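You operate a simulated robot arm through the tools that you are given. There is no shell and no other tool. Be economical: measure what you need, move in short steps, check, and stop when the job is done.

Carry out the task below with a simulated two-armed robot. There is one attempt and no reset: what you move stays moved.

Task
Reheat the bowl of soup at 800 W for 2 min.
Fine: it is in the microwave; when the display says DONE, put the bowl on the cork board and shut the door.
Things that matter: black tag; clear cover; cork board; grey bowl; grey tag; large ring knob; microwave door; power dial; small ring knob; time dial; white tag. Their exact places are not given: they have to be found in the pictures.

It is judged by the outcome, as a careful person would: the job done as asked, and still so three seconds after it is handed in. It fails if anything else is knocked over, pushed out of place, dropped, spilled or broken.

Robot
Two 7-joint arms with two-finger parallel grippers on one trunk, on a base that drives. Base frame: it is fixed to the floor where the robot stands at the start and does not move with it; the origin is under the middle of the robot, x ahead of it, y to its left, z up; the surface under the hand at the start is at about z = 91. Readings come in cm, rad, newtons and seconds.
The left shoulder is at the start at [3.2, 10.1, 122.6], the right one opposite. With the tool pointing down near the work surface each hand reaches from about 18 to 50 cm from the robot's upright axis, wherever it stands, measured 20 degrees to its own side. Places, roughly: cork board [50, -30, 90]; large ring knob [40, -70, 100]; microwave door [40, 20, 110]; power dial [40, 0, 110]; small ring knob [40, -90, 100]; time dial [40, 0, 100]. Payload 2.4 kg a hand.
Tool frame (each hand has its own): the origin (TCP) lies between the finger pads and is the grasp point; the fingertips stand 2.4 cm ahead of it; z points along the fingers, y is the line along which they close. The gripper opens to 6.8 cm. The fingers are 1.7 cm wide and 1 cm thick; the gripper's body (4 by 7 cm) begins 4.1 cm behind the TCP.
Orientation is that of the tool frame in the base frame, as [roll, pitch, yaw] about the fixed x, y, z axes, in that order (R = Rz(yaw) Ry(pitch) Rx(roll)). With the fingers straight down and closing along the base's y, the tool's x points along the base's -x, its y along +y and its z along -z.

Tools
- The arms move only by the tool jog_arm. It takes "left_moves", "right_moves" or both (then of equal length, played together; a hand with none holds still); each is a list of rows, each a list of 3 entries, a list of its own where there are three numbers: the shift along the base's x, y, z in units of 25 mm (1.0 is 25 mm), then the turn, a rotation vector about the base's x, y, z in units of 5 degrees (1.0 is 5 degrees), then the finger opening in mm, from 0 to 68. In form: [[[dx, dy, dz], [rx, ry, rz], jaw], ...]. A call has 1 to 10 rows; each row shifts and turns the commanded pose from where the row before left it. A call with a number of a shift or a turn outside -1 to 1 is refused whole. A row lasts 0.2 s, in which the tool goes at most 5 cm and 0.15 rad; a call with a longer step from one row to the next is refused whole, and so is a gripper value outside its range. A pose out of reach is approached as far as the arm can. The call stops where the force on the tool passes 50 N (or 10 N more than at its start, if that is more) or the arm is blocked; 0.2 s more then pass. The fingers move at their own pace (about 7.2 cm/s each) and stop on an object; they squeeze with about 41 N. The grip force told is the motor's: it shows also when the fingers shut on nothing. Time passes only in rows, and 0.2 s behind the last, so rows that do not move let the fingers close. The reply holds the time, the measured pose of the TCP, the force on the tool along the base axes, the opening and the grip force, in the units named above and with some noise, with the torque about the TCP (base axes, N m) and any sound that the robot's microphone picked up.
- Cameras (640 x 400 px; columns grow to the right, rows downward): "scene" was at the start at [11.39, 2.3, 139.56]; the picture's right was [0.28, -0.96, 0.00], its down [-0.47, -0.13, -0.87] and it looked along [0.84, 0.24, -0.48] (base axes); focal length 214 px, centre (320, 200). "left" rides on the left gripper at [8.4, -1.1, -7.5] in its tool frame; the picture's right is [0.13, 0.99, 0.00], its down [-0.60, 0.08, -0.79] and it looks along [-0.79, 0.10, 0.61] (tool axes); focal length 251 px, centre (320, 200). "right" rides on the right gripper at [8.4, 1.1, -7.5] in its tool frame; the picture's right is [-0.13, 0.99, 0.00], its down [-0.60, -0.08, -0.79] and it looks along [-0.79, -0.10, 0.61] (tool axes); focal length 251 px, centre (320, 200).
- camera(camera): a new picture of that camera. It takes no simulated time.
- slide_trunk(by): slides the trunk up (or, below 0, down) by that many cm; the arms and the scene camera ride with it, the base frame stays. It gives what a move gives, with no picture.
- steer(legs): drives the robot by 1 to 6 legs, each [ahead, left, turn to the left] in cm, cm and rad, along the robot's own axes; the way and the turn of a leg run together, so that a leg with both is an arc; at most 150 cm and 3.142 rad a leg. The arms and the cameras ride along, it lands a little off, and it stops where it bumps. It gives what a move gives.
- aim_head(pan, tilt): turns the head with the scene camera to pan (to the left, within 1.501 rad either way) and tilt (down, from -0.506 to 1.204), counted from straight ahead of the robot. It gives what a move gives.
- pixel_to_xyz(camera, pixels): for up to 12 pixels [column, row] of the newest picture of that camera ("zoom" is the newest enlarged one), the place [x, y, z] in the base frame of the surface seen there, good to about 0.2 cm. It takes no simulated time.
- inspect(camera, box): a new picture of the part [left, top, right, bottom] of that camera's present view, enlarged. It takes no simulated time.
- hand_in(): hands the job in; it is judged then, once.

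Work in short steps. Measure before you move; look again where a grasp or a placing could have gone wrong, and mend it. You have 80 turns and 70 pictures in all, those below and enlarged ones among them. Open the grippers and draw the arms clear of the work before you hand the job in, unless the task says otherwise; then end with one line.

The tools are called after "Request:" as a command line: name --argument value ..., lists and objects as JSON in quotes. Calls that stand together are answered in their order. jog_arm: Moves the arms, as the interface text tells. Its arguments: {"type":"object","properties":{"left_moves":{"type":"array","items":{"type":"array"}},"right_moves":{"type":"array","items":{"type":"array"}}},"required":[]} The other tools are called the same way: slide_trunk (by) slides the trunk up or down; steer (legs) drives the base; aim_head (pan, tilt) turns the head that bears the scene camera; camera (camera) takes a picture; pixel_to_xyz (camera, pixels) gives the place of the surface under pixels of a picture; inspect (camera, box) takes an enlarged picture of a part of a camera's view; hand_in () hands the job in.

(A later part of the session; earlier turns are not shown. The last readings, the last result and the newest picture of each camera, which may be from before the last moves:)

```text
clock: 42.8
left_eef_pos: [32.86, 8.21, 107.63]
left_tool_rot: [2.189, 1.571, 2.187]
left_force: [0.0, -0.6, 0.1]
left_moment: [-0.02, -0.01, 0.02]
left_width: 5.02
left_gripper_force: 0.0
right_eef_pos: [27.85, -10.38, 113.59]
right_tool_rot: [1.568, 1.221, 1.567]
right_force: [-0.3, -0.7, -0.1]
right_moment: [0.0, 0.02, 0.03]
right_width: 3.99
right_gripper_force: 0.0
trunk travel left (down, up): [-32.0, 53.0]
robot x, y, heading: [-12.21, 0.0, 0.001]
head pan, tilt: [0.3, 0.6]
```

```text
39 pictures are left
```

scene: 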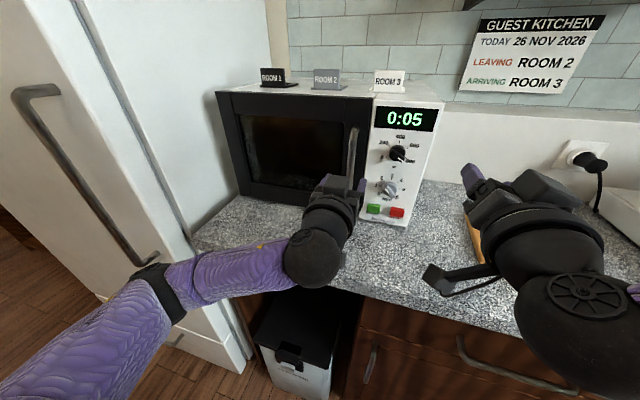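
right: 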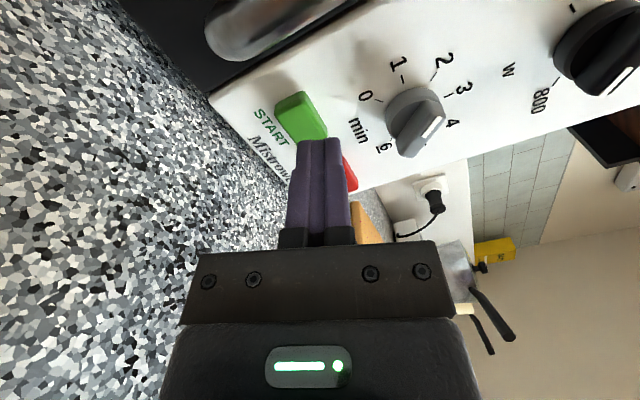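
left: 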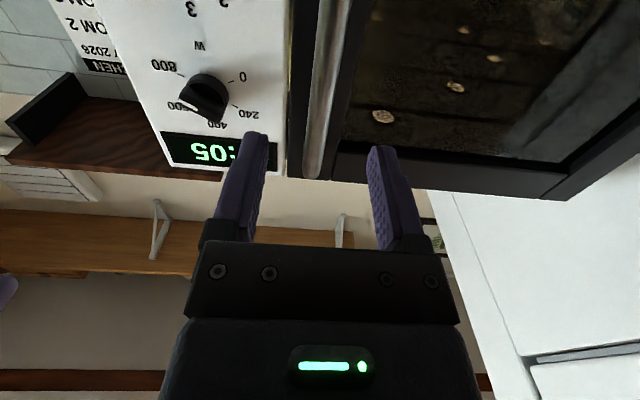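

Display 0:05. The handle is centred between the left fingers; I advance around it without gripping and let the timer finish.

Request:
jog_arm --left_moves '[[[0.6, -0.02, 0], [0, 0, 0], 50], [[0.6, -0.02, 0], [0, 0, 0], 50], [[0.6, -0.02, 0], [0, 0, 0], 50], [[0.55, 0, 0], [0, 0, 0], 50], [[0, 0, 0], [0, 0, 0], 50], [[0, 0, 0], [0, 0, 0], 50], [[0, 0, 0], [0, 0, 0], 50]]'

Request:
camera --camera "scene"

```text
clock: 44.4
left_eef_pos: [38.68, 8.2, 107.78]
left_tool_rot: [-1.924, 1.569, -1.923]
left_force: [0.4, 0.2, 0.3]
left_moment: [0.0, 0.02, 0.0]
left_width: 4.98
left_gripper_force: 0.1
right_eef_pos: [27.77, -10.27, 113.58]
right_tool_rot: [1.568, 1.222, 1.569]
right_force: [-0.7, -0.2, 0.5]
right_moment: [0.02, 0.04, 0.0]
right_width: 4.02
right_gripper_force: 0.0
trunk travel left (down, up): [-32.0, 53.0]
robot x, y, heading: [-11.98, 0.02, 0.001]
head pan, tilt: [0.3, 0.6]
```

```text
38 pictures are left
```

scene: 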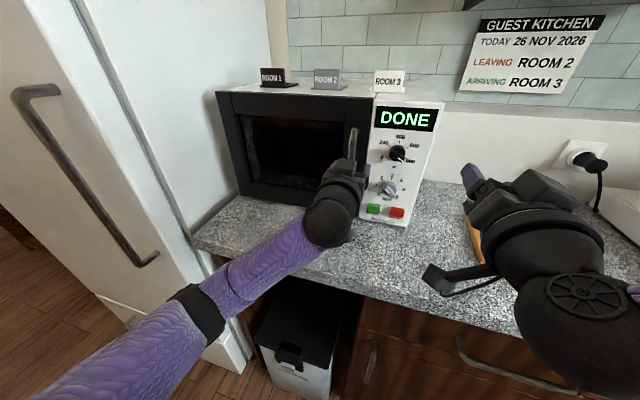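

DONE is shown. I close on the handle and start pulling along the door's arc.

Request:
jog_arm --left_moves '[[[0, 0, 0], [0, 0, 0], 10], [[0, 0, 0], [0, 0, 0], 0], [[0, 0, 0], [0, 0, 0], 0], [[-0.646, 0.132, 0], [0, 0, -0.6], 0], [[-0.638, 0.164, 0], [0, 0, -0.6], 0], [[-0.628, 0.2, 0], [0, 0, -0.6], 0], [[-0.616, 0.232, 0], [0, 0, -0.6], 0]]'

```text
clock: 46.0
left_eef_pos: [32.41, 9.93, 107.9]
left_tool_rot: [-0.964, 1.569, -1.174]
left_force: [0.0, 2.0, 5.6]
left_moment: [0.13, 0.55, 0.19]
left_width: 1.48
left_gripper_force: 34.6
right_eef_pos: [27.97, -10.36, 113.47]
right_tool_rot: [1.568, 1.221, 1.567]
right_force: [0.4, 0.7, 0.6]
right_moment: [0.0, 0.0, 0.0]
right_width: 4.04
right_gripper_force: 0.0
trunk travel left (down, up): [-32.0, 53.0]
robot x, y, heading: [-11.77, 0.04, -0.008]
head pan, tilt: [0.3, 0.6]
```

The door opens smoothly. I continue along the arc to about 30°.

Request:
jog_arm --left_moves '[[[-0.608, 0.264, 0], [0, 0, -0.6], 0], [[-0.588, 0.296, 0], [0, 0, -0.6], 0], [[-0.572, 0.324, 0], [0, 0, -0.6], 0], [[-0.556, 0.356, 0], [0, 0, -0.6], 0], [[-0.536, 0.384, 0], [0, 0, -0.6], 0], [[-0.516, 0.408, 0], [0, 0, -0.6], 0]]'

Request:
camera --camera "scene"

```text
clock: 47.4
left_eef_pos: [24.27, 14.61, 107.82]
left_tool_rot: [0.656, 1.566, 0.123]
left_force: [-18.4, -25.6, 16.0]
left_moment: [-0.37, -0.24, -0.16]
left_width: 1.45
left_gripper_force: 34.2
left hand out of reach, approached as far as the arm can: row 5
right_eef_pos: [27.5, -10.72, 113.61]
right_tool_rot: [1.559, 1.217, 1.557]
right_force: [-0.1, -0.6, 0.5]
right_moment: [-0.03, -0.04, 0.01]
right_width: 4.01
right_gripper_force: 0.2
trunk travel left (down, up): [-32.0, 53.0]
robot x, y, heading: [-11.94, 0.02, -0.004]
head pan, tilt: [0.3, 0.6]
```

```text
37 pictures are left
```

scene: 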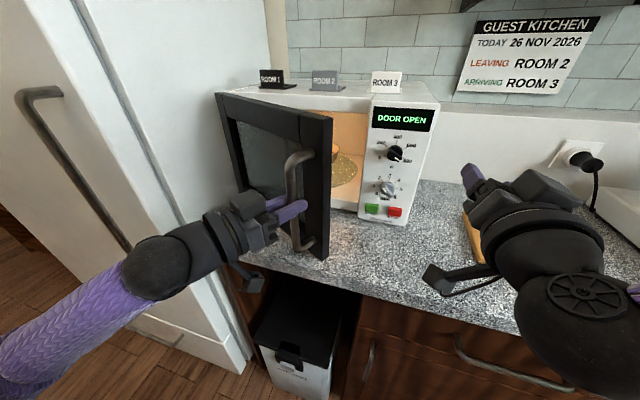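

Door at ~30° (display "DOOR OPEN"), left arm at its near limit. I open the jaw and drive the whole robot back along the finger direction to free the handle.

Request:
jog_arm --left_moves '[[[0, 0, 0], [0, 0, 0], 60], [[0, 0, 0], [0, 0, 0], 60], [[0, 0, 0], [0, 0, 0], 60]]'

Request:
steer --legs '[[-7, 4, 0]]'

Request:
camera --camera "scene"

```text
clock: 48.2
left_eef_pos: [24.56, 15.14, 107.48]
left_tool_rot: [-2.087, 1.569, -2.612]
left_force: [-0.2, -0.8, -0.1]
left_moment: [0.0, 0.02, 0.04]
left_width: 6.0
left_gripper_force: 0.1
right_eef_pos: [27.83, -10.31, 113.63]
right_tool_rot: [1.567, 1.22, 1.569]
right_force: [0.3, -0.9, 0.2]
right_moment: [0.0, -0.04, 0.03]
right_width: 4.0
right_gripper_force: 0.1
trunk travel left (down, up): [-32.0, 53.0]
robot x, y, heading: [-12.08, -0.03, 0.003]
head pan, tilt: [0.3, 0.6]
```

```text
clock: 49.2
left_eef_pos: [17.79, 19.11, 107.66]
left_tool_rot: [-1.258, 1.569, -1.786]
left_force: [0.1, -0.1, 0.0]
left_moment: [0.02, -0.05, -0.04]
left_width: 5.98
left_gripper_force: 0.3
right_eef_pos: [20.97, -6.38, 113.57]
right_tool_rot: [1.567, 1.22, 1.567]
right_force: [-0.1, 0.0, 0.7]
right_moment: [0.0, -0.02, 0.0]
right_width: 4.0
right_gripper_force: 0.1
trunk travel left (down, up): [-32.0, 53.0]
robot x, y, heading: [-18.82, 4.16, 0.007]
head pan, tilt: [0.3, 0.6]
```

```text
36 pictures are left
```

scene: 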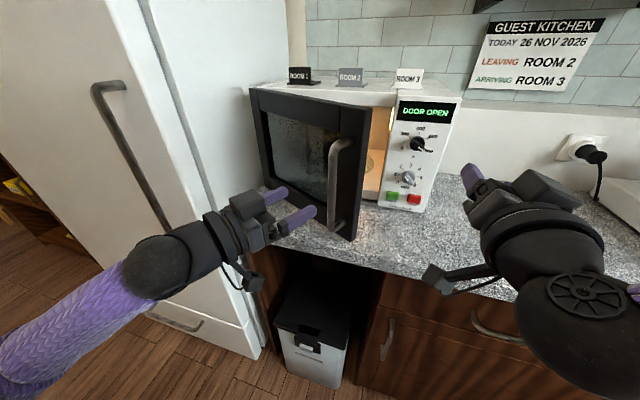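

The hand is clear of the handle. I measure the door's free edge to go around it.

Request:
pixel_to_xyz --camera "scene" --pixels '[[369, 112], [364, 170], [354, 238], [252, 92], [335, 180], [367, 140], [380, 150]]'

Request:
jog_arm --left_moves '[[[0, -0.6, 0], [0, 0, 1], 0], [[0, -0.6, 0], [0, 0, 1], 0], [[0, -0.6, 0], [0, 0, 1], 0], [[0, -0.6, 0], [0, 0, 1], 0], [[0, -0.6, 0], [0, 0, 1], 0], [[0, -0.6, 0], [0, 0, 1], 0], [[0, -0.6, 0], [0, 0, 0.5], 0]]'

```text
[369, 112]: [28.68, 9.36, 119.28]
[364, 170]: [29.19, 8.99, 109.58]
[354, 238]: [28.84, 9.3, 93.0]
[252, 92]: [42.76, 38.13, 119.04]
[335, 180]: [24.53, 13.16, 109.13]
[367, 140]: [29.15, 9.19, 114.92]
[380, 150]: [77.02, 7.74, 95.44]
```

```text
clock: 50.9
left_eef_pos: [20.66, 8.93, 107.07]
left_tool_rot: [-2.161, 1.57, -2.116]
left_force: [-0.2, 0.4, -1.9]
left_moment: [0.0, 0.0, 0.0]
left_width: 0.02
left_gripper_force: 23.7
left hand out of reach, approached as far as the arm can: row 1, 2, 3
right_eef_pos: [21.04, -6.33, 113.48]
right_tool_rot: [1.567, 1.219, 1.567]
right_force: [0.9, -0.1, -0.4]
right_moment: [0.0, 0.0, -0.04]
right_width: 3.99
right_gripper_force: 0.1
trunk travel left (down, up): [-32.0, 53.0]
robot x, y, heading: [-18.96, 3.94, 0.001]
head pan, tilt: [0.3, 0.6]
```

I go right to y 4.5, then forward past the door edge.

Request:
jog_arm --left_moves '[[[0, -0.6, 0], [0, 0, 0], 0], [[0, -0.6, 0], [0, 0, 0], 0], [[0, -0.6, 0], [0, 0, 0], 0], [[0.8, 0, 0], [0, 0, 0], 0], [[0.8, 0, 0], [0, 0, 0], 0], [[0.8, 0, 0], [0, 0, 0], 0], [[0.8, 0, 0], [0, 0, 0], 0], [[0.8, 0, 0], [0, 0, 0], 0], [[0.4, 0, 0], [0, 0, 0], 0]]'

Request:
camera --camera "scene"

```text
clock: 52.9
left_eef_pos: [31.7, 4.72, 106.89]
left_tool_rot: [1.535, 1.568, 1.578]
left_force: [0.3, 1.1, 0.8]
left_moment: [-0.01, -0.02, -0.01]
left_width: 0.02
left_gripper_force: 23.1
right_eef_pos: [20.99, -6.24, 113.51]
right_tool_rot: [1.567, 1.218, 1.568]
right_force: [0.5, 0.1, 0.0]
right_moment: [0.03, -0.01, -0.04]
right_width: 4.03
right_gripper_force: 0.2
trunk travel left (down, up): [-32.0, 53.0]
robot x, y, heading: [-18.54, 3.86, -0.003]
head pan, tilt: [0.3, 0.6]
```

```text
35 pictures are left
```

scene: 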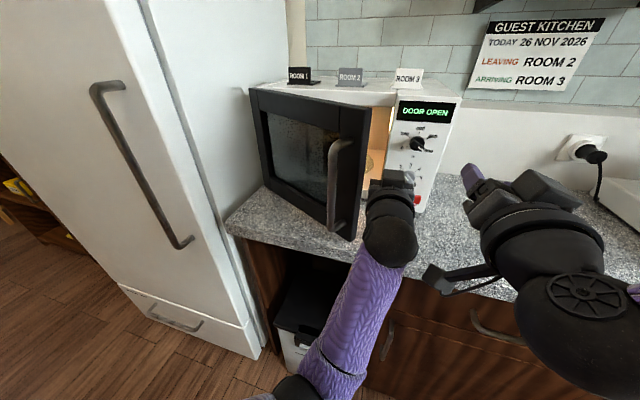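

The fingers are past the edge. I sweep left, pushing the door open.

Request:
jog_arm --left_moves '[[[0, 0.5, 0], [0, 0, 0], 0], [[0, 0.5, 0], [0, 0, 0], 0], [[0, 0.5, 0], [0, 0, 0], 0], [[0, 0.5, 0], [0, 0, 0], 0], [[0, 0.5, 0], [0, 0, 0], 0], [[0, 0.5, 0], [0, 0, 0], 0], [[0, 0.5, 0], [0, 0, 0], 0], [[0, 0.5, 0], [0, 0, 0], 0], [[0, 0.5, 0], [0, 0, 0], 0], [[0, 0.5, 0], [0, 0, 0], 0]]'

Request:
jog_arm --left_moves '[[[0, 0.5, 0], [0, 0, 0], 0], [[0, 0.5, 0], [0, 0, 0], 0], [[0, 0.5, 0], [0, 0, 0], 0], [[0, 0.5, 0], [0, 0, 0], 0], [[0, 0.5, 0], [0, 0, 0], 0], [[0, 0.5, 0], [0, 0, 0], 0], [[0, 0.5, 0], [0, 0, 0], 0], [[0, 0.5, 0], [0, 0, 0], 0]]'

Request:
camera --camera "scene"

```text
clock: 53.9
left_eef_pos: [31.46, 8.12, 106.94]
left_tool_rot: [-2.294, 1.567, -2.28]
left_force: [-8.7, -19.8, -1.1]
left_moment: [0.14, -0.13, 0.54]
left_width: 0.0
left_gripper_force: 23.7
right_eef_pos: [20.69, -7.05, 113.53]
right_tool_rot: [1.563, 1.216, 1.556]
right_force: [-0.6, -1.4, -1.0]
right_moment: [0.02, -0.02, 0.04]
right_width: 4.0
right_gripper_force: 0.0
trunk travel left (down, up): [-32.0, 53.0]
robot x, y, heading: [-18.85, 3.62, -0.01]
head pan, tilt: [0.3, 0.6]
stopped in row 5 (left hand): the force on the tool passed its limit at 61 N (the readings are from after the stop); the commanded pose is now the measured one
```

```text
clock: 54.3
left_eef_pos: [31.36, 7.99, 107.08]
left_tool_rot: [-2.055, 1.564, -2.054]
left_force: [-9.1, -20.1, 0.2]
left_moment: [0.19, -0.12, 0.49]
left_width: 0.0
left_gripper_force: 23.8
right_eef_pos: [20.67, -7.25, 113.6]
right_tool_rot: [1.561, 1.216, 1.551]
right_force: [-1.0, 0.1, -0.7]
right_moment: [0.0, 0.01, 0.04]
right_width: 3.99
right_gripper_force: 0.0
trunk travel left (down, up): [-32.0, 53.0]
robot x, y, heading: [-19.11, 3.9, -0.011]
head pan, tilt: [0.3, 0.6]
stopped in row 1 (left hand): the force on the tool passed its limit at 56 N (the readings are from after the stop); the commanded pose is now the measured one
```

```text
34 pictures are left
```

scene: 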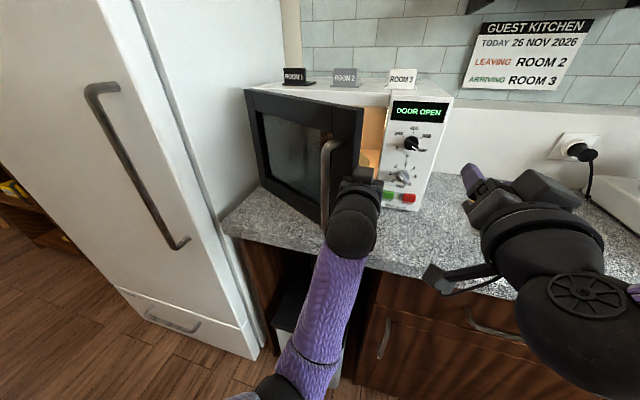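

Pushing sideways jams on the door's edge. Better to re-grip the handle now that the robot stands further back: I withdraw the left hand straight back and drive back 5 cm.

Request:
jog_arm --left_moves '[[[0, -0.5, 0], [0, 0, 0], 0], [[-0.9, -0.5, 0], [0, 0, 0], 0], [[-0.9, 0, 0], [0, 0, 0], 0], [[-0.9, 0, 0], [0, 0, 0], 0], [[-0.9, 0, 0], [0, 0, 0], 0], [[-0.9, 0, 0], [0, 0, 0], 0]]'

Request:
steer --legs '[[-6, 2, 0.01]]'

Request:
jog_arm --left_moves '[[[0, 0.5, 0], [0, 0, -1], 60], [[0, 0.5, 0], [0, 0, -1], 60], [[0, 0.6, 0], [0, 0, -1], 60], [[0, 0.6, 0], [0, 0, -1], 60], [[0, 0.6, 0], [0, 0, -1], 60], [[0, 0.6, 0], [0, 0, -1], 60]]'

Request:
camera --camera "left"

Request:
camera --camera "scene"

```text
clock: 55.3
left_eef_pos: [25.76, 7.13, 114.14]
left_tool_rot: [0.067, 1.383, 0.1]
left_force: [0.9, -0.2, 0.0]
left_moment: [-0.01, 0.03, -0.02]
left_width: 0.0
left_gripper_force: 23.6
right_eef_pos: [20.86, -6.76, 113.6]
right_tool_rot: [1.568, 1.219, 1.559]
right_force: [0.5, 0.3, 0.3]
right_moment: [-0.02, 0.01, 0.0]
right_width: 4.01
right_gripper_force: 0.1
trunk travel left (down, up): [-32.0, 53.0]
robot x, y, heading: [-18.68, 3.65, -0.004]
head pan, tilt: [0.3, 0.6]
stopped in row 5 (left hand): the arm was blocked; the commanded pose is now the measured one
```

```text
clock: 56.3
left_eef_pos: [19.75, 9.52, 114.05]
left_tool_rot: [0.074, 1.384, 0.116]
left_force: [-0.4, 0.0, 0.2]
left_moment: [0.04, -0.01, 0.01]
left_width: 0.0
left_gripper_force: 23.1
right_eef_pos: [15.04, -4.4, 113.48]
right_tool_rot: [1.566, 1.22, 1.568]
right_force: [-0.4, -0.4, 0.7]
right_moment: [0.02, 0.0, -0.03]
right_width: 4.02
right_gripper_force: 0.0
trunk travel left (down, up): [-32.0, 53.0]
robot x, y, heading: [-24.39, 5.68, 0.003]
head pan, tilt: [0.3, 0.6]
```

```text
clock: 57.7
left_eef_pos: [19.7, 18.15, 113.99]
left_tool_rot: [0.073, 1.383, -0.409]
left_force: [-0.5, -0.1, 0.5]
left_moment: [0.01, 0.03, 0.04]
left_width: 6.0
left_gripper_force: 0.1
right_eef_pos: [15.07, -4.3, 113.7]
right_tool_rot: [1.568, 1.221, 1.566]
right_force: [0.3, -0.9, -0.8]
right_moment: [0.0, 0.02, -0.01]
right_width: 3.98
right_gripper_force: 0.1
trunk travel left (down, up): [-32.0, 53.0]
robot x, y, heading: [-24.72, 5.67, 0.006]
head pan, tilt: [0.3, 0.6]
```

```text
33 pictures are left
```

left: 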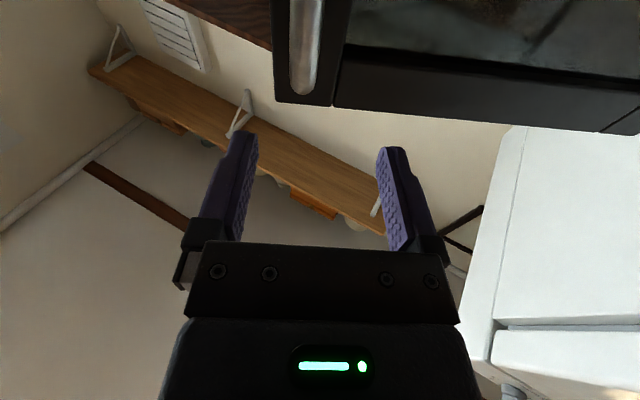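

```text
32 pictures are left
```

scene: 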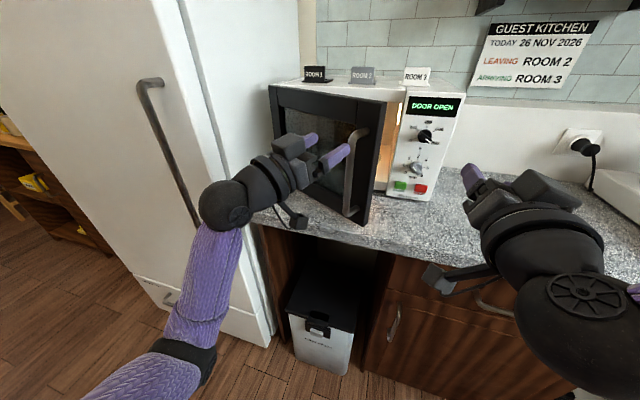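

The arm rotated slightly upward while withdrawing. I re-measure the handle, level the hand and lower it.

Request:
pixel_to_xyz --camera "scene" --pixels '[[355, 150], [350, 180], [346, 205], [376, 150], [378, 105]]'

Request:
jog_arm --left_moves '[[[0, -0.1, -0.6], [0.28, 0.65, -0.3], 60], [[0, -0.1, -0.6], [0.28, 0.65, -0.3], 60], [[0, -0.1, -0.6], [0.28, 0.65, -0.3], 60], [[0, -0.1, -0.6], [0, 0, -0.3], 60]]'

```text
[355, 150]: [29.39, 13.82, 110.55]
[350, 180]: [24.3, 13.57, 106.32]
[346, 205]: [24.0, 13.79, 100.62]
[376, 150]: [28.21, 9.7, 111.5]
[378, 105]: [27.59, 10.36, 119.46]
```

```text
clock: 58.7
left_eef_pos: [19.67, 17.1, 107.82]
left_tool_rot: [-1.426, 1.563, -2.013]
left_force: [-0.8, -0.2, 0.9]
left_moment: [-0.01, 0.03, 0.03]
left_width: 6.02
left_gripper_force: 0.2
right_eef_pos: [15.17, -4.49, 113.54]
right_tool_rot: [1.566, 1.221, 1.568]
right_force: [-0.6, 0.2, -0.3]
right_moment: [0.0, -0.03, 0.02]
right_width: 3.99
right_gripper_force: 0.1
trunk travel left (down, up): [-32.0, 53.0]
robot x, y, heading: [-25.02, 5.73, 0.008]
head pan, tilt: [0.3, 0.6]
```

Handle centre is at about (24.4, 13.7), nearly straight ahead of the fingers. I advance onto it and grip.

Request:
jog_arm --left_moves '[[[0.44, -0.38, 0], [0, 0, 0], 60], [[0.47, -0.34, 0], [0, 0, 0], 60], [[0.48, -0.33, 0], [0, 0, 0], 60], [[0.48, -0.31, 0], [0, 0, 0], 60], [[0, 0, 0], [0, 0, 0], 10], [[0, 0, 0], [0, 0, 0], 0], [[0, 0, 0], [0, 0, 0], 0]]'

```text
clock: 60.3
left_eef_pos: [24.75, 14.28, 107.99]
left_tool_rot: [-1.062, 1.562, -1.642]
left_force: [18.7, 23.4, 11.4]
left_moment: [0.69, 0.34, 0.13]
left_width: 1.47
left_gripper_force: 33.9
right_eef_pos: [15.27, -3.9, 113.53]
right_tool_rot: [1.571, 1.225, 1.575]
right_force: [0.3, 0.0, -0.9]
right_moment: [-0.01, -0.01, 0.02]
right_width: 4.0
right_gripper_force: 0.1
trunk travel left (down, up): [-32.0, 53.0]
robot x, y, heading: [-24.61, 5.86, 0.002]
head pan, tilt: [0.3, 0.6]
```

Gripped. I pull on along the arc to about 50°.

Request:
jog_arm --left_moves '[[[-0.42, 0.6, 0], [0, 0, -0.5], 0], [[-0.48, 0.45, 0], [0, 0, -0.5], 0], [[-0.45, 0.48, 0], [0, 0, -0.5], 0], [[-0.43, 0.5, 0], [0, 0, -0.5], 0], [[-0.4, 0.52, 0], [0, 0, -0.5], 0], [[-0.37, 0.54, 0], [0, 0, -0.5], 0], [[-0.34, 0.56, 0], [0, 0, -0.5], 0]]'

Request:
camera --camera "scene"

```text
clock: 61.9
left_eef_pos: [16.94, 22.44, 107.98]
left_tool_rot: [-1.756, 1.564, -2.654]
left_force: [-12.2, -7.2, 0.8]
left_moment: [0.18, -0.01, 0.0]
left_width: 1.45
left_gripper_force: 34.5
right_eef_pos: [14.91, -4.45, 113.58]
right_tool_rot: [1.562, 1.22, 1.562]
right_force: [0.0, -0.2, -0.4]
right_moment: [0.0, 0.02, -0.01]
right_width: 3.98
right_gripper_force: 0.1
trunk travel left (down, up): [-32.0, 53.0]
robot x, y, heading: [-24.68, 6.09, 0.001]
head pan, tilt: [0.3, 0.6]
```

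```text
31 pictures are left
```

scene: 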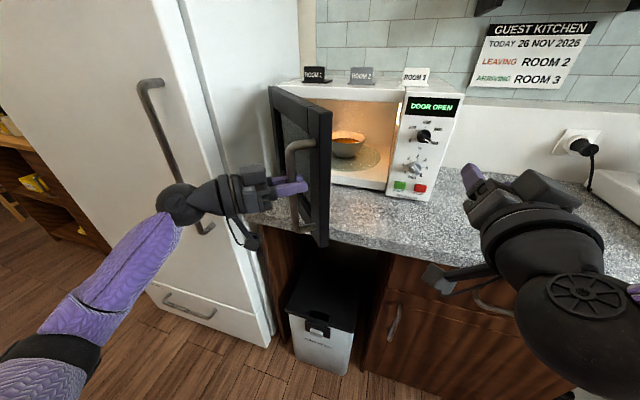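

The door is at ~50° and the bowl is visible. I check how close the fridge's corner is, and inspect the bowl.

Request:
pixel_to_xyz --camera "scene" --pixels '[[195, 110], [210, 150], [190, 130], [175, 190], [205, 228], [150, 85]]'

Request:
inspect --camera "scene" --box '[310, 90, 430, 200]'

Request:
pixel_to_xyz --camera "zoom" --pixels '[[107, 235], [296, 235], [200, 213], [200, 255], [200, 290], [190, 370], [350, 300], [200, 340], [200, 480], [405, 330]]'

```text
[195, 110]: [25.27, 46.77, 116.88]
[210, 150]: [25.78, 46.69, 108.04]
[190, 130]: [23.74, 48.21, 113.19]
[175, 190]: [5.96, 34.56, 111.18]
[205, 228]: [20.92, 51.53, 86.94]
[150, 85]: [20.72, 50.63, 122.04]
```

```text
3.64 times, centred on (370, 145) of scene
```

zoom: 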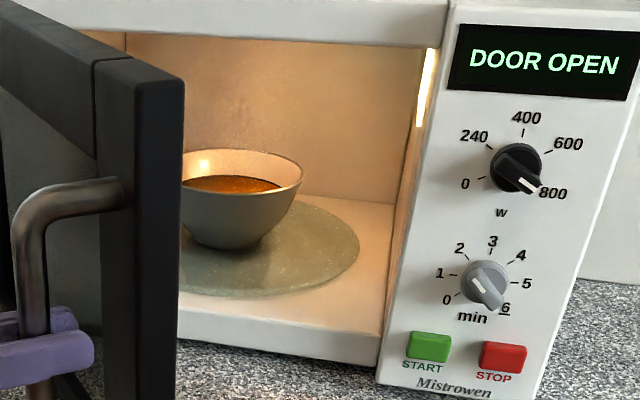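

```text
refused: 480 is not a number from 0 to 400
```

The fridge front is at x≈24, so there is free room. I open the door further to about 77°.

Request:
jog_arm --left_moves '[[[-0.3, 0.6, 0], [0, 0, -0.3], 0], [[-0.284, 0.596, 0], [0, 0, -0.3], 0], [[-0.248, 0.608, 0], [0, 0, -0.3], 0], [[-0.22, 0.62, 0], [0, 0, -0.3], 0], [[-0.188, 0.632, 0], [0, 0, -0.3], 0], [[-0.152, 0.644, 0], [0, 0, -0.3], 0], [[-0.12, 0.648, 0], [0, 0, -0.3], 0], [[-0.084, 0.652, 0], [0, 0, -0.3], 0], [[-0.05, 0.66, 0], [0, 0, -0.3], 0]]'

Request:
camera --camera "scene"

Request:
inspect --camera "scene" --box '[290, 90, 410, 200]'

```text
clock: 62.6
left_eef_pos: [14.94, 25.98, 108.03]
left_tool_rot: [-1.903, 1.564, -2.87]
left_force: [-18.9, -9.1, 1.0]
left_moment: [-0.26, -0.48, -0.17]
left_width: 1.49
left_gripper_force: 34.0
right_eef_pos: [14.7, -4.59, 113.72]
right_tool_rot: [1.557, 1.219, 1.56]
right_force: [-0.5, 0.7, 0.5]
right_moment: [-0.01, 0.04, 0.03]
right_width: 4.02
right_gripper_force: 0.1
trunk travel left (down, up): [-32.0, 53.0]
robot x, y, heading: [-24.7, 5.82, 0.001]
head pan, tilt: [0.3, 0.6]
stopped in row 3 (left hand): the force on the tool passed its limit at 53 N (the readings are from after the stop); the commanded pose is now the measured one
```

```text
29 pictures are left
```

scene: 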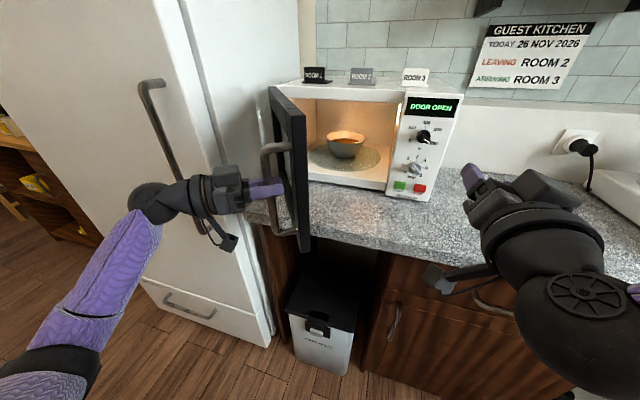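

```text
3.64 times, centred on (350, 145) of scene
```

zoom: 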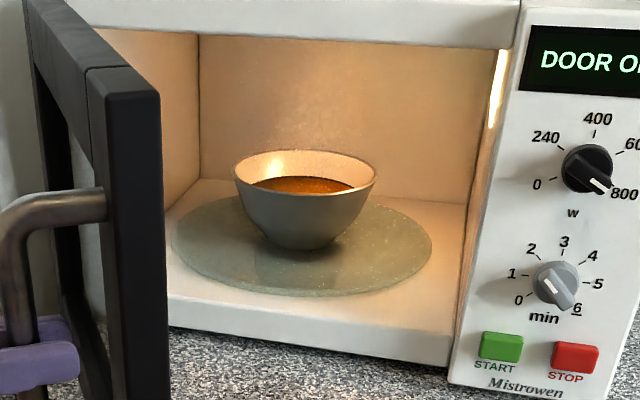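

Door ≈55°; refit of the hinge gives centre (44.2, 40), radius 32.4. I continue with the corrected arc.

Request:
jog_arm --left_moves '[[[-0.277, 0.621, 0], [0, 0, -0.5], 0], [[-0.244, 0.635, 0], [0, 0, -0.5], 0], [[-0.21, 0.647, 0], [0, 0, -0.5], 0], [[-0.176, 0.657, 0], [0, 0, -0.5], 0], [[-0.141, 0.665, 0], [0, 0, -0.5], 0], [[-0.106, 0.672, 0], [0, 0, -0.5], 0], [[-0.071, 0.677, 0], [0, 0, -0.5], 0]]'

Request:
pixel_to_xyz --camera "zoom" --pixels '[[235, 180], [375, 180], [305, 152], [300, 202], [305, 220], [300, 245], [300, 290], [420, 240], [180, 240], [300, 325], [330, 40], [470, 200]]'

```text
clock: 64.0
left_eef_pos: [11.97, 35.52, 108.11]
left_tool_rot: [-2.234, 1.56, 2.829]
left_force: [-22.8, -3.9, -5.0]
left_moment: [-0.46, -0.61, 0.0]
left_width: 1.48
left_gripper_force: 34.3
right_eef_pos: [14.58, -4.25, 113.74]
right_tool_rot: [1.556, 1.219, 1.563]
right_force: [0.4, 0.3, 0.0]
right_moment: [-0.01, -0.01, -0.01]
right_width: 4.0
right_gripper_force: 0.0
trunk travel left (down, up): [-32.0, 53.0]
robot x, y, heading: [-24.8, 5.8, 0.01]
head pan, tilt: [0.3, 0.6]
stopped in row 6 (left hand): the force on the tool passed its limit at 51 N (the readings are from after the stop); the commanded pose is now the measured one
```

```text
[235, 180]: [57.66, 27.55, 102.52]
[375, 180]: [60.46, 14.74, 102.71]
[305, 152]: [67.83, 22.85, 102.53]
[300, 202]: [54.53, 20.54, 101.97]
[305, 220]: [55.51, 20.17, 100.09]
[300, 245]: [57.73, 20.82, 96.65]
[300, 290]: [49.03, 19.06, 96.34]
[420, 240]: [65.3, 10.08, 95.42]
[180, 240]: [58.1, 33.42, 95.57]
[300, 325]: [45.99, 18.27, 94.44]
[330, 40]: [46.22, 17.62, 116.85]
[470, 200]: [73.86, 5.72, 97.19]
```

Door is now ~72° open, enough. The bowl's rim (z 102.6, 13 cm wide, centre ≈(61, 21)) must be pinched at the front with the right hand. First I release the handle, back the left hand off along its axis and raise it.

Request:
jog_arm --left_moves '[[[0, 0, 0], [0, 0, 0], 60], [[0, 0, 0], [0, 0, 0], 60], [[0, 0, 0], [0, 0, 0], 60], [[-0.17, 0.47, 0], [0, 0, 0], 60], [[-0.17, 0.47, 0], [0, 0, 0], 60], [[-0.17, 0.47, 0], [0, 0, 0], 60], [[-0.17, 0.47, 0], [0, 0, 0], 60]]'

Request:
slide_trunk --by 12

Request:
camera --camera "scene"

```text
clock: 65.6
left_eef_pos: [10.54, 40.37, 107.96]
left_tool_rot: [-2.032, 1.557, 3.034]
left_force: [-0.2, 0.2, -0.1]
left_moment: [0.0, -0.02, 0.01]
left_width: 6.03
left_gripper_force: 0.2
right_eef_pos: [14.97, -4.35, 113.61]
right_tool_rot: [1.567, 1.219, 1.569]
right_force: [-0.2, -0.4, -0.2]
right_moment: [0.05, -0.01, 0.0]
right_width: 4.01
right_gripper_force: 0.0
trunk travel left (down, up): [-32.0, 53.0]
robot x, y, heading: [-24.8, 5.89, 0.003]
head pan, tilt: [0.3, 0.6]
```

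```text
clock: 67.1
left_eef_pos: [10.69, 40.33, 119.83]
left_tool_rot: [-2.07, 1.554, 2.996]
left_force: [-0.1, -0.1, 0.2]
left_moment: [0.0, -0.01, 0.03]
left_width: 6.01
left_gripper_force: 0.2
right_eef_pos: [14.9, -4.31, 125.53]
right_tool_rot: [1.568, 1.221, 1.568]
right_force: [0.2, 0.6, -0.3]
right_moment: [0.0, -0.01, 0.01]
right_width: 3.99
right_gripper_force: 0.0
trunk travel left (down, up): [-44.0, 41.0]
robot x, y, heading: [-24.92, 6.33, 0.001]
head pan, tilt: [0.3, 0.6]
```

```text
27 pictures are left
```

scene: 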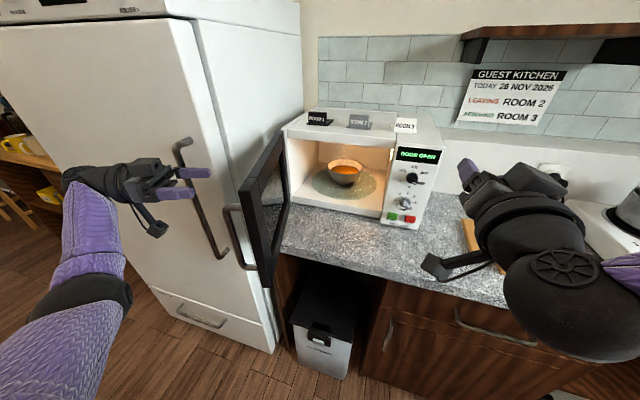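

The left hand is clear. I lift the left hand over door height while turning it forward, and at the same time turn the right hand to point 45° forward‑down with its jaw in the vertical plane.

Request:
jog_arm --left_moves '[[[-0.2, 0, 1], [0, 0, 1], 20], [[-0.2, 0, 1], [0, 0, 1], 20], [[-0.2, 0, 1], [0, 0, 1], 20], [[-0.2, 0, 1], [0, 0, 1], 20], [[-0.2, 0, 1], [0, 0, 1], 20], [[-0.1, -0.6, 0.2], [0, 0, 1], 20], [[-0.1, -0.6, 0.2], [0, 0, 1], 20], [[-0.1, -0.6, 0.2], [0, 0, 1], 20], [[-0.1, -0.6, 0.2], [0, 0, 1], 20], [[-0.1, -0.6, 0.2], [0, 0, 1], 20]]' --right_moves '[[[0.2, 0, 0], [-0.986, 0.286, 0.4085], 40], [[0.2, 0, 0], [-0.986, 0.286, 0.4085], 40], [[0.2, 0, 0], [-0.986, 0.286, 0.4085], 40], [[0.2, 0, 0], [-0.986, 0.286, 0.4085], 40], [[0.2, 0, 0], [-0.986, 0.286, 0.4085], 40], [[0.2, 0, 0], [-0.986, 0.286, 0.4085], 40], [[0.2, 0, 0], [-0.986, 0.286, 0.4085], 40], [[0.2, 0, 0], [-0.986, 0.286, 0.4085], 40], [[0.2, 0, 0], [-0.986, 0.286, 0.4085], 40], [[0.2, 0, 0], [-0.986, 0.286, 0.4085], 40]]'

Request:
jog_arm --left_moves '[[[0, 0, 0], [0, 0, 1], 20], [[0, 0, 0], [0, 0, 1], 20], [[0, 0, 0], [0, 0, 1], 20], [[0, 0, 0], [0, 0, 1], 20], [[0, 0, 0], [0, 0, 0], 20], [[0, 0, 0], [0, 0, 0], 20], [[0, 0, 0], [0, 0, 0], 20], [[0, 0, 0], [0, 0, 0], 20], [[0, 0, 0], [0, 0, 0], 20], [[0, 0, 0], [0, 0, 0], 20]]' --right_moves '[[[0.1, 0, 0], [-0.986, 0.286, 0.4085], 40], [[0.1, 0, 0], [-0.986, 0.286, 0.4085], 40], [[0.1, 0, 0], [-0.986, 0.286, 0.4085], 40], [[0.1, 0, 0], [-0.986, 0.286, 0.4085], 40], [[0.1, 0, 0], [-0.986, 0.286, 0.4085], 40], [[0.1, 0, 0], [-0.986, 0.286, 0.4085], 40], [[0.1, 0, 0], [-0.986, 0.286, 0.4085], 40], [[0.1, 0, 0], [-0.986, 0.286, 0.4085], 40], [[0.1, 0, 0], [-0.986, 0.286, 0.4085], 40], [[0.1, 0, 0], [-0.986, 0.286, 0.4085], 40]]'

Request:
jog_arm --right_moves '[[[0, 0, 0], [-0.986, 0.286, 0.4085], 40]]'

```text
clock: 69.3
left_eef_pos: [6.78, 32.86, 134.85]
left_tool_rot: [-2.02, 1.556, -2.362]
left_force: [-0.3, -0.4, -0.1]
left_moment: [-0.02, 0.0, -0.01]
left_width: 2.0
left_gripper_force: 0.1
right_eef_pos: [19.96, -4.37, 125.65]
right_tool_rot: [-2.257, 0.974, -1.944]
right_force: [-0.5, -0.2, 0.6]
right_moment: [0.0, 0.0, -0.04]
right_width: 4.02
right_gripper_force: 0.1
trunk travel left (down, up): [-44.0, 41.0]
robot x, y, heading: [-24.63, 5.75, 0.004]
head pan, tilt: [0.3, 0.6]
```

```text
clock: 71.5
left_eef_pos: [6.84, 32.68, 134.82]
left_tool_rot: [-2.115, 1.556, -2.112]
left_force: [0.1, -1.4, -0.1]
left_moment: [-0.02, 0.01, 0.02]
left_width: 2.0
left_gripper_force: 0.0
right_eef_pos: [15.82, -3.34, 121.75]
right_tool_rot: [-2.323, 0.132, -1.625]
right_force: [-0.5, -0.9, 0.3]
right_moment: [-0.01, 0.0, 0.03]
right_width: 4.03
right_gripper_force: 0.1
right hand out of reach, approached as far as the arm can: row 7, 8, 9, 10
trunk travel left (down, up): [-44.0, 41.0]
robot x, y, heading: [-24.54, 5.97, 0.005]
head pan, tilt: [0.3, 0.6]
```

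```text
clock: 71.9
left_eef_pos: [6.86, 32.83, 134.78]
left_tool_rot: [-2.096, 1.557, -2.087]
left_force: [0.5, 0.7, -0.2]
left_moment: [-0.05, 0.03, 0.0]
left_width: 1.99
left_gripper_force: 0.1
right_eef_pos: [14.62, -3.49, 119.09]
right_tool_rot: [-2.356, 0.003, -1.572]
right_force: [0.9, 0.4, -0.3]
right_moment: [-0.02, 0.01, -0.02]
right_width: 3.99
right_gripper_force: 0.0
right hand out of reach, approached as far as the arm can: row 1
trunk travel left (down, up): [-44.0, 41.0]
robot x, y, heading: [-24.46, 6.09, 0.003]
head pan, tilt: [0.3, 0.6]
```

Right hand is oriented as wanted. I drive forward 20 and left 6 cm, keeping both hands clear.

Request:
steer --legs '[[20, 6, 0]]'

Request:
jog_arm --right_moves '[[[0, 1, -0.4], [0, 0, 0], 40], [[0, 1, -0.4], [0, 0, 0], 40], [[0, 1, -0.4], [0, 0, 0], 40], [[0, 1, -0.4], [0, 0, 0], 40], [[0, 1, -0.4], [0, 0, 0], 40], [[0, 1, -0.4], [0, 0, 0], 40], [[0, 0.8, -0.4], [0, 0, 0], 40]]'

Request:
camera --camera "scene"

```text
clock: 73.5
left_eef_pos: [26.57, 38.87, 134.9]
left_tool_rot: [-2.128, 1.555, -2.125]
left_force: [0.0, -0.5, 0.2]
left_moment: [0.01, -0.02, -0.01]
left_width: 2.04
left_gripper_force: 0.1
right_eef_pos: [34.2, 2.54, 119.13]
right_tool_rot: [-2.357, 0.001, -1.574]
right_force: [0.4, 0.3, 0.3]
right_moment: [0.01, 0.01, 0.01]
right_width: 4.01
right_gripper_force: 0.1
trunk travel left (down, up): [-44.0, 41.0]
robot x, y, heading: [-5.26, 11.91, 0.003]
head pan, tilt: [0.3, 0.6]
```

```text
clock: 75.1
left_eef_pos: [26.48, 38.86, 134.88]
left_tool_rot: [-2.09, 1.556, -2.083]
left_force: [0.3, 0.2, 0.1]
left_moment: [0.0, 0.01, 0.01]
left_width: 2.0
left_gripper_force: 0.1
right_eef_pos: [33.89, 19.57, 112.0]
right_tool_rot: [-2.353, 0.002, -1.573]
right_force: [-1.0, -1.0, -0.6]
right_moment: [0.0, 0.02, 0.02]
right_width: 4.02
right_gripper_force: 0.0
trunk travel left (down, up): [-44.0, 41.0]
robot x, y, heading: [-5.11, 12.14, 0.001]
head pan, tilt: [0.3, 0.6]
```

```text
26 pictures are left
```

scene: 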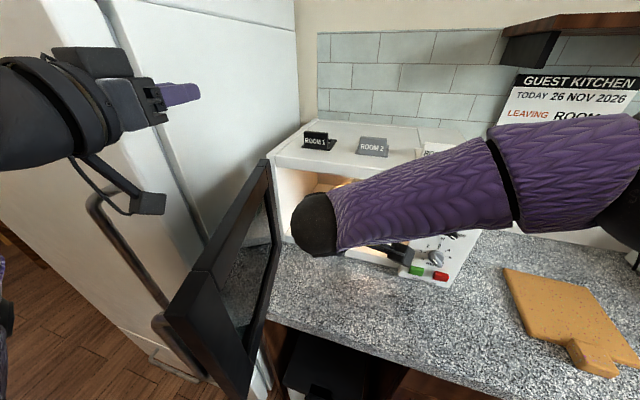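

Right hand is in front of the cavity. I look from its camera to locate the rim.

Request:
camera --camera "right"

```text
25 pictures are left
```

right: 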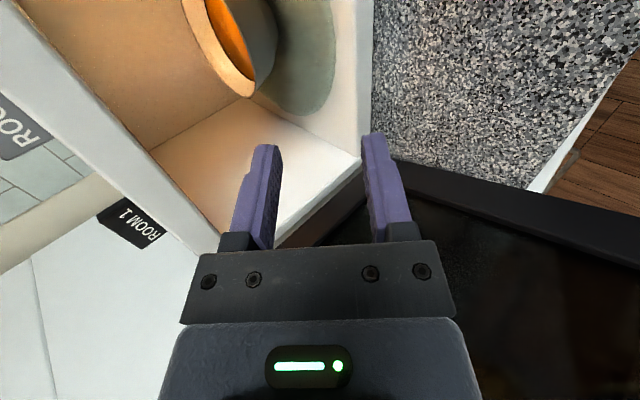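

I drive 8 cm closer (hand stays in front of the cavity opening), then move to a pre-grasp point on the approach line.

Request:
steer --legs '[[8, 0.5, 0]]'

Request:
jog_arm --right_moves '[[[0.6, 0.1, -0.4], [0, 0, 0], 36], [[0.6, 0.1, -0.4], [0, 0, 0], 36], [[0.6, 0.1, -0.4], [0, 0, 0], 36], [[0.6, 0.1, -0.4], [0, 0, 0], 36]]'

Request:
camera --camera "right"

```text
clock: 76.2
left_eef_pos: [34.6, 39.23, 134.92]
left_tool_rot: [-2.122, 1.558, -2.12]
left_force: [-0.8, 0.3, -0.6]
left_moment: [-0.01, -0.02, 0.02]
left_width: 1.99
left_gripper_force: 0.0
right_eef_pos: [42.02, 20.06, 111.96]
right_tool_rot: [-2.354, 0.003, -1.578]
right_force: [-0.4, -0.3, 0.0]
right_moment: [0.01, -0.02, 0.01]
right_width: 4.01
right_gripper_force: 0.0
trunk travel left (down, up): [-44.0, 41.0]
robot x, y, heading: [2.67, 12.15, -0.004]
head pan, tilt: [0.3, 0.6]
```

```text
clock: 77.2
left_eef_pos: [34.62, 39.37, 134.8]
left_tool_rot: [-2.104, 1.557, -2.101]
left_force: [-0.2, -0.3, 0.3]
left_moment: [-0.02, -0.01, -0.01]
left_width: 2.0
left_gripper_force: 0.1
right_eef_pos: [48.02, 20.94, 108.03]
right_tool_rot: [-2.356, 0.001, -1.576]
right_force: [0.3, 0.2, 0.0]
right_moment: [0.0, 0.03, 0.02]
right_width: 3.59
right_gripper_force: 0.1
trunk travel left (down, up): [-44.0, 41.0]
robot x, y, heading: [2.32, 12.19, -0.002]
head pan, tilt: [0.3, 0.6]
```

```text
24 pictures are left
```

right: 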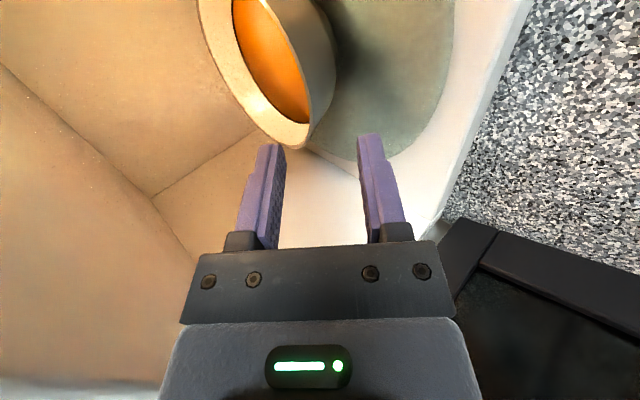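

I measure the rim in this view to refine the target.

Request:
pixel_to_xyz --camera "right" --pixels '[[300, 145], [312, 120], [315, 75], [290, 30], [265, 5], [305, 120], [330, 90], [322, 105], [275, 70], [240, 90], [212, 30], [332, 50]]'

```text
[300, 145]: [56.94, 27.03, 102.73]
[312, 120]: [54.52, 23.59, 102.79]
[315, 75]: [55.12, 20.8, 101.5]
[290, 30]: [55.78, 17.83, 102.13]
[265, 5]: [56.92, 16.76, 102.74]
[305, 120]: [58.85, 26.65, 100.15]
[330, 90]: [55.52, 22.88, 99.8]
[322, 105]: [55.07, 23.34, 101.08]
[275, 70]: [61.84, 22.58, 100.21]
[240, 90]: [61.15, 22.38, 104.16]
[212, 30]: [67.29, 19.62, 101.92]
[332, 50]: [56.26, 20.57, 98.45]
```

Refined: rim z 102.75, front point (54.3, 21.3), soup surface z 100.2. I advance along the finger axis so the rim lies between the fingers.

Request:
jog_arm --right_moves '[[[0.61, 0.04, -0.49], [0, 0, 0], 36], [[0.61, 0.04, -0.49], [0, 0, 0], 36], [[0.61, 0.04, -0.49], [0, 0, 0], 36], [[0.61, 0.03, -0.49], [0, 0, 0], 36]]'

Request:
camera --camera "right"

```text
clock: 78.2
left_eef_pos: [34.66, 39.25, 134.83]
left_tool_rot: [-2.095, 1.556, -2.094]
left_force: [-0.2, 0.1, 0.9]
left_moment: [-0.01, 0.0, 0.02]
left_width: 1.99
left_gripper_force: 0.1
right_eef_pos: [51.01, 21.04, 105.57]
right_tool_rot: [-2.354, 0.003, -1.577]
right_force: [0.4, -0.6, -0.1]
right_moment: [-0.02, 0.02, -0.03]
right_width: 3.61
right_gripper_force: 0.0
right hand out of reach, approached as far as the arm can: row 3, 4
trunk travel left (down, up): [-44.0, 41.0]
robot x, y, heading: [2.89, 12.21, -0.001]
head pan, tilt: [0.3, 0.6]
```

```text
23 pictures are left
```

right: 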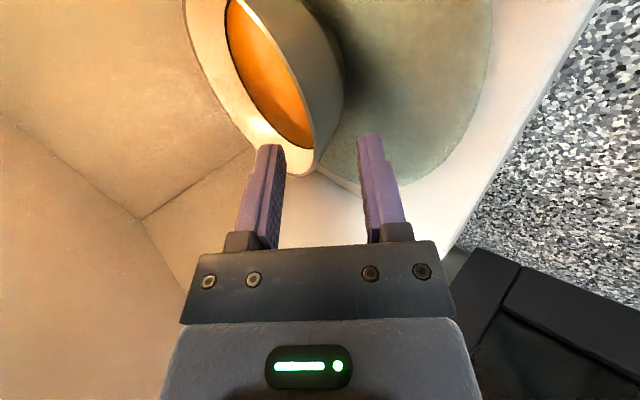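

Out of reach at x 51. I withdraw to x 44, drive 5 cm forward, and approach again.

Request:
jog_arm --right_moves '[[[-0.6, 0, 0.4], [0, 0, 0], 36], [[-0.6, 0, 0.4], [0, 0, 0], 36], [[-0.8, 0, 0.15], [0, 0, 0], 36], [[-0.8, 0, 0], [0, 0, 0], 36]]'

Request:
steer --legs '[[5, 0, 0]]'

```text
clock: 79.2
left_eef_pos: [34.54, 39.23, 134.77]
left_tool_rot: [-2.087, 1.556, -2.088]
left_force: [-0.3, -0.3, -1.2]
left_moment: [0.0, -0.02, -0.04]
left_width: 2.0
left_gripper_force: 0.0
right_eef_pos: [43.96, 21.16, 108.03]
right_tool_rot: [-2.353, 0.003, -1.58]
right_force: [0.3, -0.2, -0.1]
right_moment: [-0.01, -0.01, -0.01]
right_width: 3.59
right_gripper_force: 0.0
trunk travel left (down, up): [-44.0, 41.0]
robot x, y, heading: [2.44, 12.23, -0.002]
head pan, tilt: [0.3, 0.6]
```

```text
clock: 80.2
left_eef_pos: [35.39, 39.44, 135.03]
left_tool_rot: [-2.021, 1.56, -2.013]
left_force: [-1.0, 0.4, -0.2]
left_moment: [0.04, 0.04, -0.01]
left_width: 2.01
left_gripper_force: 0.0
right_eef_pos: [44.97, 21.5, 108.14]
right_tool_rot: [-2.351, 0.001, -1.571]
right_force: [0.2, -0.1, 0.1]
right_moment: [0.05, 0.01, 0.0]
right_width: 3.62
right_gripper_force: 0.1
trunk travel left (down, up): [-44.0, 41.0]
robot x, y, heading: [4.03, 12.11, 0.004]
head pan, tilt: [0.3, 0.6]
stopped in leg 1: the robot was blocked; the commanded pose is now the measured one
```

The base bumped the counter at x≈4. To gain reach I shift the robot left: back off 8, shift both hands right, drive 12 left, then forward again.

Request:
steer --legs '[[-8, 0, 0]]'

Request:
jog_arm --left_moves '[[[-0.25, -0.76, 0.05], [0, 0, 0], 20], [[-0.25, -0.76, 0.05], [0, 0, 0], 20], [[-0.25, -0.76, 0.05], [0, 0, 0], 20], [[-0.25, -0.76, 0.05], [0, 0, 0], 20], [[-0.25, -0.76, 0.05], [0, 0, 0], 20], [[-0.25, -0.76, 0.05], [0, 0, 0], 20]]' --right_moves '[[[0, -0.8, 0], [0, 0, 0], 36], [[0, -0.8, 0], [0, 0, 0], 36], [[0, -0.8, 0], [0, 0, 0], 36], [[0, -0.8, 0], [0, 0, 0], 36], [[0, -0.8, 0], [0, 0, 0], 36], [[0, -0.8, 0], [0, 0, 0], 36]]'

Request:
steer --legs '[[0, 12, 0]]'

Request:
camera --camera "scene"

```text
clock: 81.3
left_eef_pos: [27.61, 39.29, 134.87]
left_tool_rot: [-2.112, 1.556, -2.109]
left_force: [-0.3, 0.8, 0.5]
left_moment: [0.02, 0.01, -0.02]
left_width: 2.01
left_gripper_force: 0.1
right_eef_pos: [37.18, 21.32, 108.14]
right_tool_rot: [-2.354, 0.003, -1.573]
right_force: [0.2, 0.1, 0.1]
right_moment: [0.03, -0.02, 0.03]
right_width: 3.58
right_gripper_force: 0.1
trunk travel left (down, up): [-44.0, 41.0]
robot x, y, heading: [-3.92, 12.32, 0.004]
head pan, tilt: [0.3, 0.6]
```

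```text
clock: 82.7
left_eef_pos: [26.38, 29.96, 138.55]
left_tool_rot: [-2.278, 1.558, -2.274]
left_force: [-0.3, 0.0, 0.0]
left_moment: [0.0, 0.01, 0.01]
left_width: 1.98
left_gripper_force: 0.1
left hand out of reach, approached as far as the arm can: row 1, 2, 3, 4, 5, 6
right_eef_pos: [37.37, 9.26, 108.07]
right_tool_rot: [-2.355, 0.004, -1.575]
right_force: [0.5, 0.0, -0.2]
right_moment: [-0.02, 0.01, -0.01]
right_width: 3.57
right_gripper_force: 0.1
trunk travel left (down, up): [-44.0, 41.0]
robot x, y, heading: [-4.01, 12.51, 0.004]
head pan, tilt: [0.3, 0.6]
```

```text
clock: 83.9
left_eef_pos: [26.54, 42.06, 138.56]
left_tool_rot: [-2.207, 1.555, -2.205]
left_force: [0.1, 0.7, 0.3]
left_moment: [0.01, -0.01, -0.01]
left_width: 2.01
left_gripper_force: 0.1
right_eef_pos: [37.32, 21.5, 108.07]
right_tool_rot: [-2.355, 0.0, -1.578]
right_force: [-0.1, 0.0, -0.1]
right_moment: [-0.01, 0.02, -0.02]
right_width: 3.61
right_gripper_force: 0.1
trunk travel left (down, up): [-44.0, 41.0]
robot x, y, heading: [-4.07, 24.96, 0.003]
head pan, tilt: [0.3, 0.6]
```

```text
22 pictures are left
```

scene: 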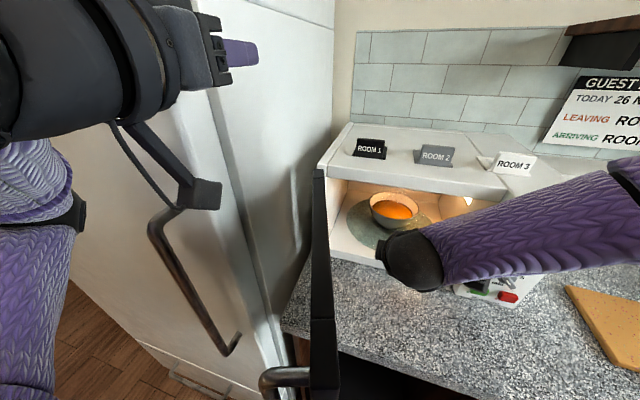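

View is good. I nudge the left hand away from the fridge, then drive forward 7 cm.

Request:
jog_arm --left_moves '[[[0.3, -0.5, -0.2], [0, 0, 0], 20], [[0.3, -0.5, -0.2], [0, 0, 0], 20], [[0.3, -0.5, -0.2], [0, 0, 0], 20], [[0.3, -0.5, -0.2], [0, 0, 0], 20]]'

Request:
steer --legs '[[7, 0, 0]]'

Request:
jog_arm --right_moves '[[[0.4, 0, 0], [0, 0, 0], 36], [[0.4, 0, 0], [0, 0, 0], 36], [[0.6, 0, -0.3], [0, 0, 0], 36]]'

```text
clock: 84.9
left_eef_pos: [28.69, 38.67, 137.22]
left_tool_rot: [-1.311, 1.55, -1.292]
left_force: [-0.5, -0.3, 0.5]
left_moment: [0.01, -0.02, 0.01]
left_width: 2.01
left_gripper_force: 0.0
right_eef_pos: [36.85, 22.95, 108.5]
right_tool_rot: [-2.348, -0.004, -1.562]
right_force: [0.3, -0.4, 0.5]
right_moment: [-0.03, -0.02, 0.02]
right_width: 3.59
right_gripper_force: 0.0
trunk travel left (down, up): [-44.0, 41.0]
robot x, y, heading: [-3.94, 25.07, 0.013]
head pan, tilt: [0.3, 0.6]
```

```text
clock: 85.8
left_eef_pos: [30.32, 41.78, 136.58]
left_tool_rot: [-2.214, 1.554, -2.123]
left_force: [-0.3, -0.2, -0.8]
left_moment: [0.0, -0.01, 0.0]
left_width: 2.02
left_gripper_force: 0.0
right_eef_pos: [39.55, 26.84, 108.39]
right_tool_rot: [-2.347, -0.001, -1.488]
right_force: [-0.1, 0.0, 0.1]
right_moment: [-0.01, -0.03, 0.0]
right_width: 3.6
right_gripper_force: 0.1
trunk travel left (down, up): [-44.0, 41.0]
robot x, y, heading: [-0.73, 26.37, 0.087]
head pan, tilt: [0.3, 0.6]
stopped in leg 1: the robot was blocked; the commanded pose is now the measured one
```

```text
clock: 86.6
left_eef_pos: [30.06, 41.74, 136.73]
left_tool_rot: [-2.142, 1.556, -2.055]
left_force: [0.6, 0.0, -0.2]
left_moment: [-0.01, -0.03, -0.01]
left_width: 2.01
left_gripper_force: 0.0
right_eef_pos: [43.0, 26.87, 107.72]
right_tool_rot: [-2.346, 0.0, -1.492]
right_force: [-0.2, 0.3, -0.1]
right_moment: [0.0, -0.03, 0.01]
right_width: 3.56
right_gripper_force: 0.0
trunk travel left (down, up): [-44.0, 41.0]
robot x, y, heading: [-1.43, 26.14, 0.087]
head pan, tilt: [0.3, 0.6]
```

Blocked again and turned by 5°. I look at what touches before going on.

Request:
aim_head --pan 0.7 --tilt 0.7

Request:
camera --camera "scene"

```text
clock: 87.5
left_eef_pos: [30.07, 41.77, 136.67]
left_tool_rot: [-2.102, 1.554, -2.016]
left_force: [0.1, 0.0, -0.8]
left_moment: [0.02, -0.01, 0.02]
left_width: 2.0
left_gripper_force: 0.1
right_eef_pos: [42.84, 27.0, 107.75]
right_tool_rot: [-2.346, -0.002, -1.489]
right_force: [0.5, -0.4, -0.6]
right_moment: [-0.03, -0.02, 0.0]
right_width: 3.61
right_gripper_force: 0.1
trunk travel left (down, up): [-44.0, 41.0]
robot x, y, heading: [-0.79, 26.36, 0.086]
head pan, tilt: [0.7, 0.7]
```

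```text
21 pictures are left
```

scene: 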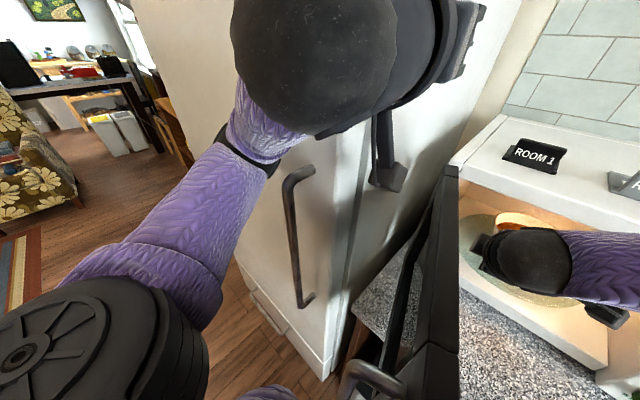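

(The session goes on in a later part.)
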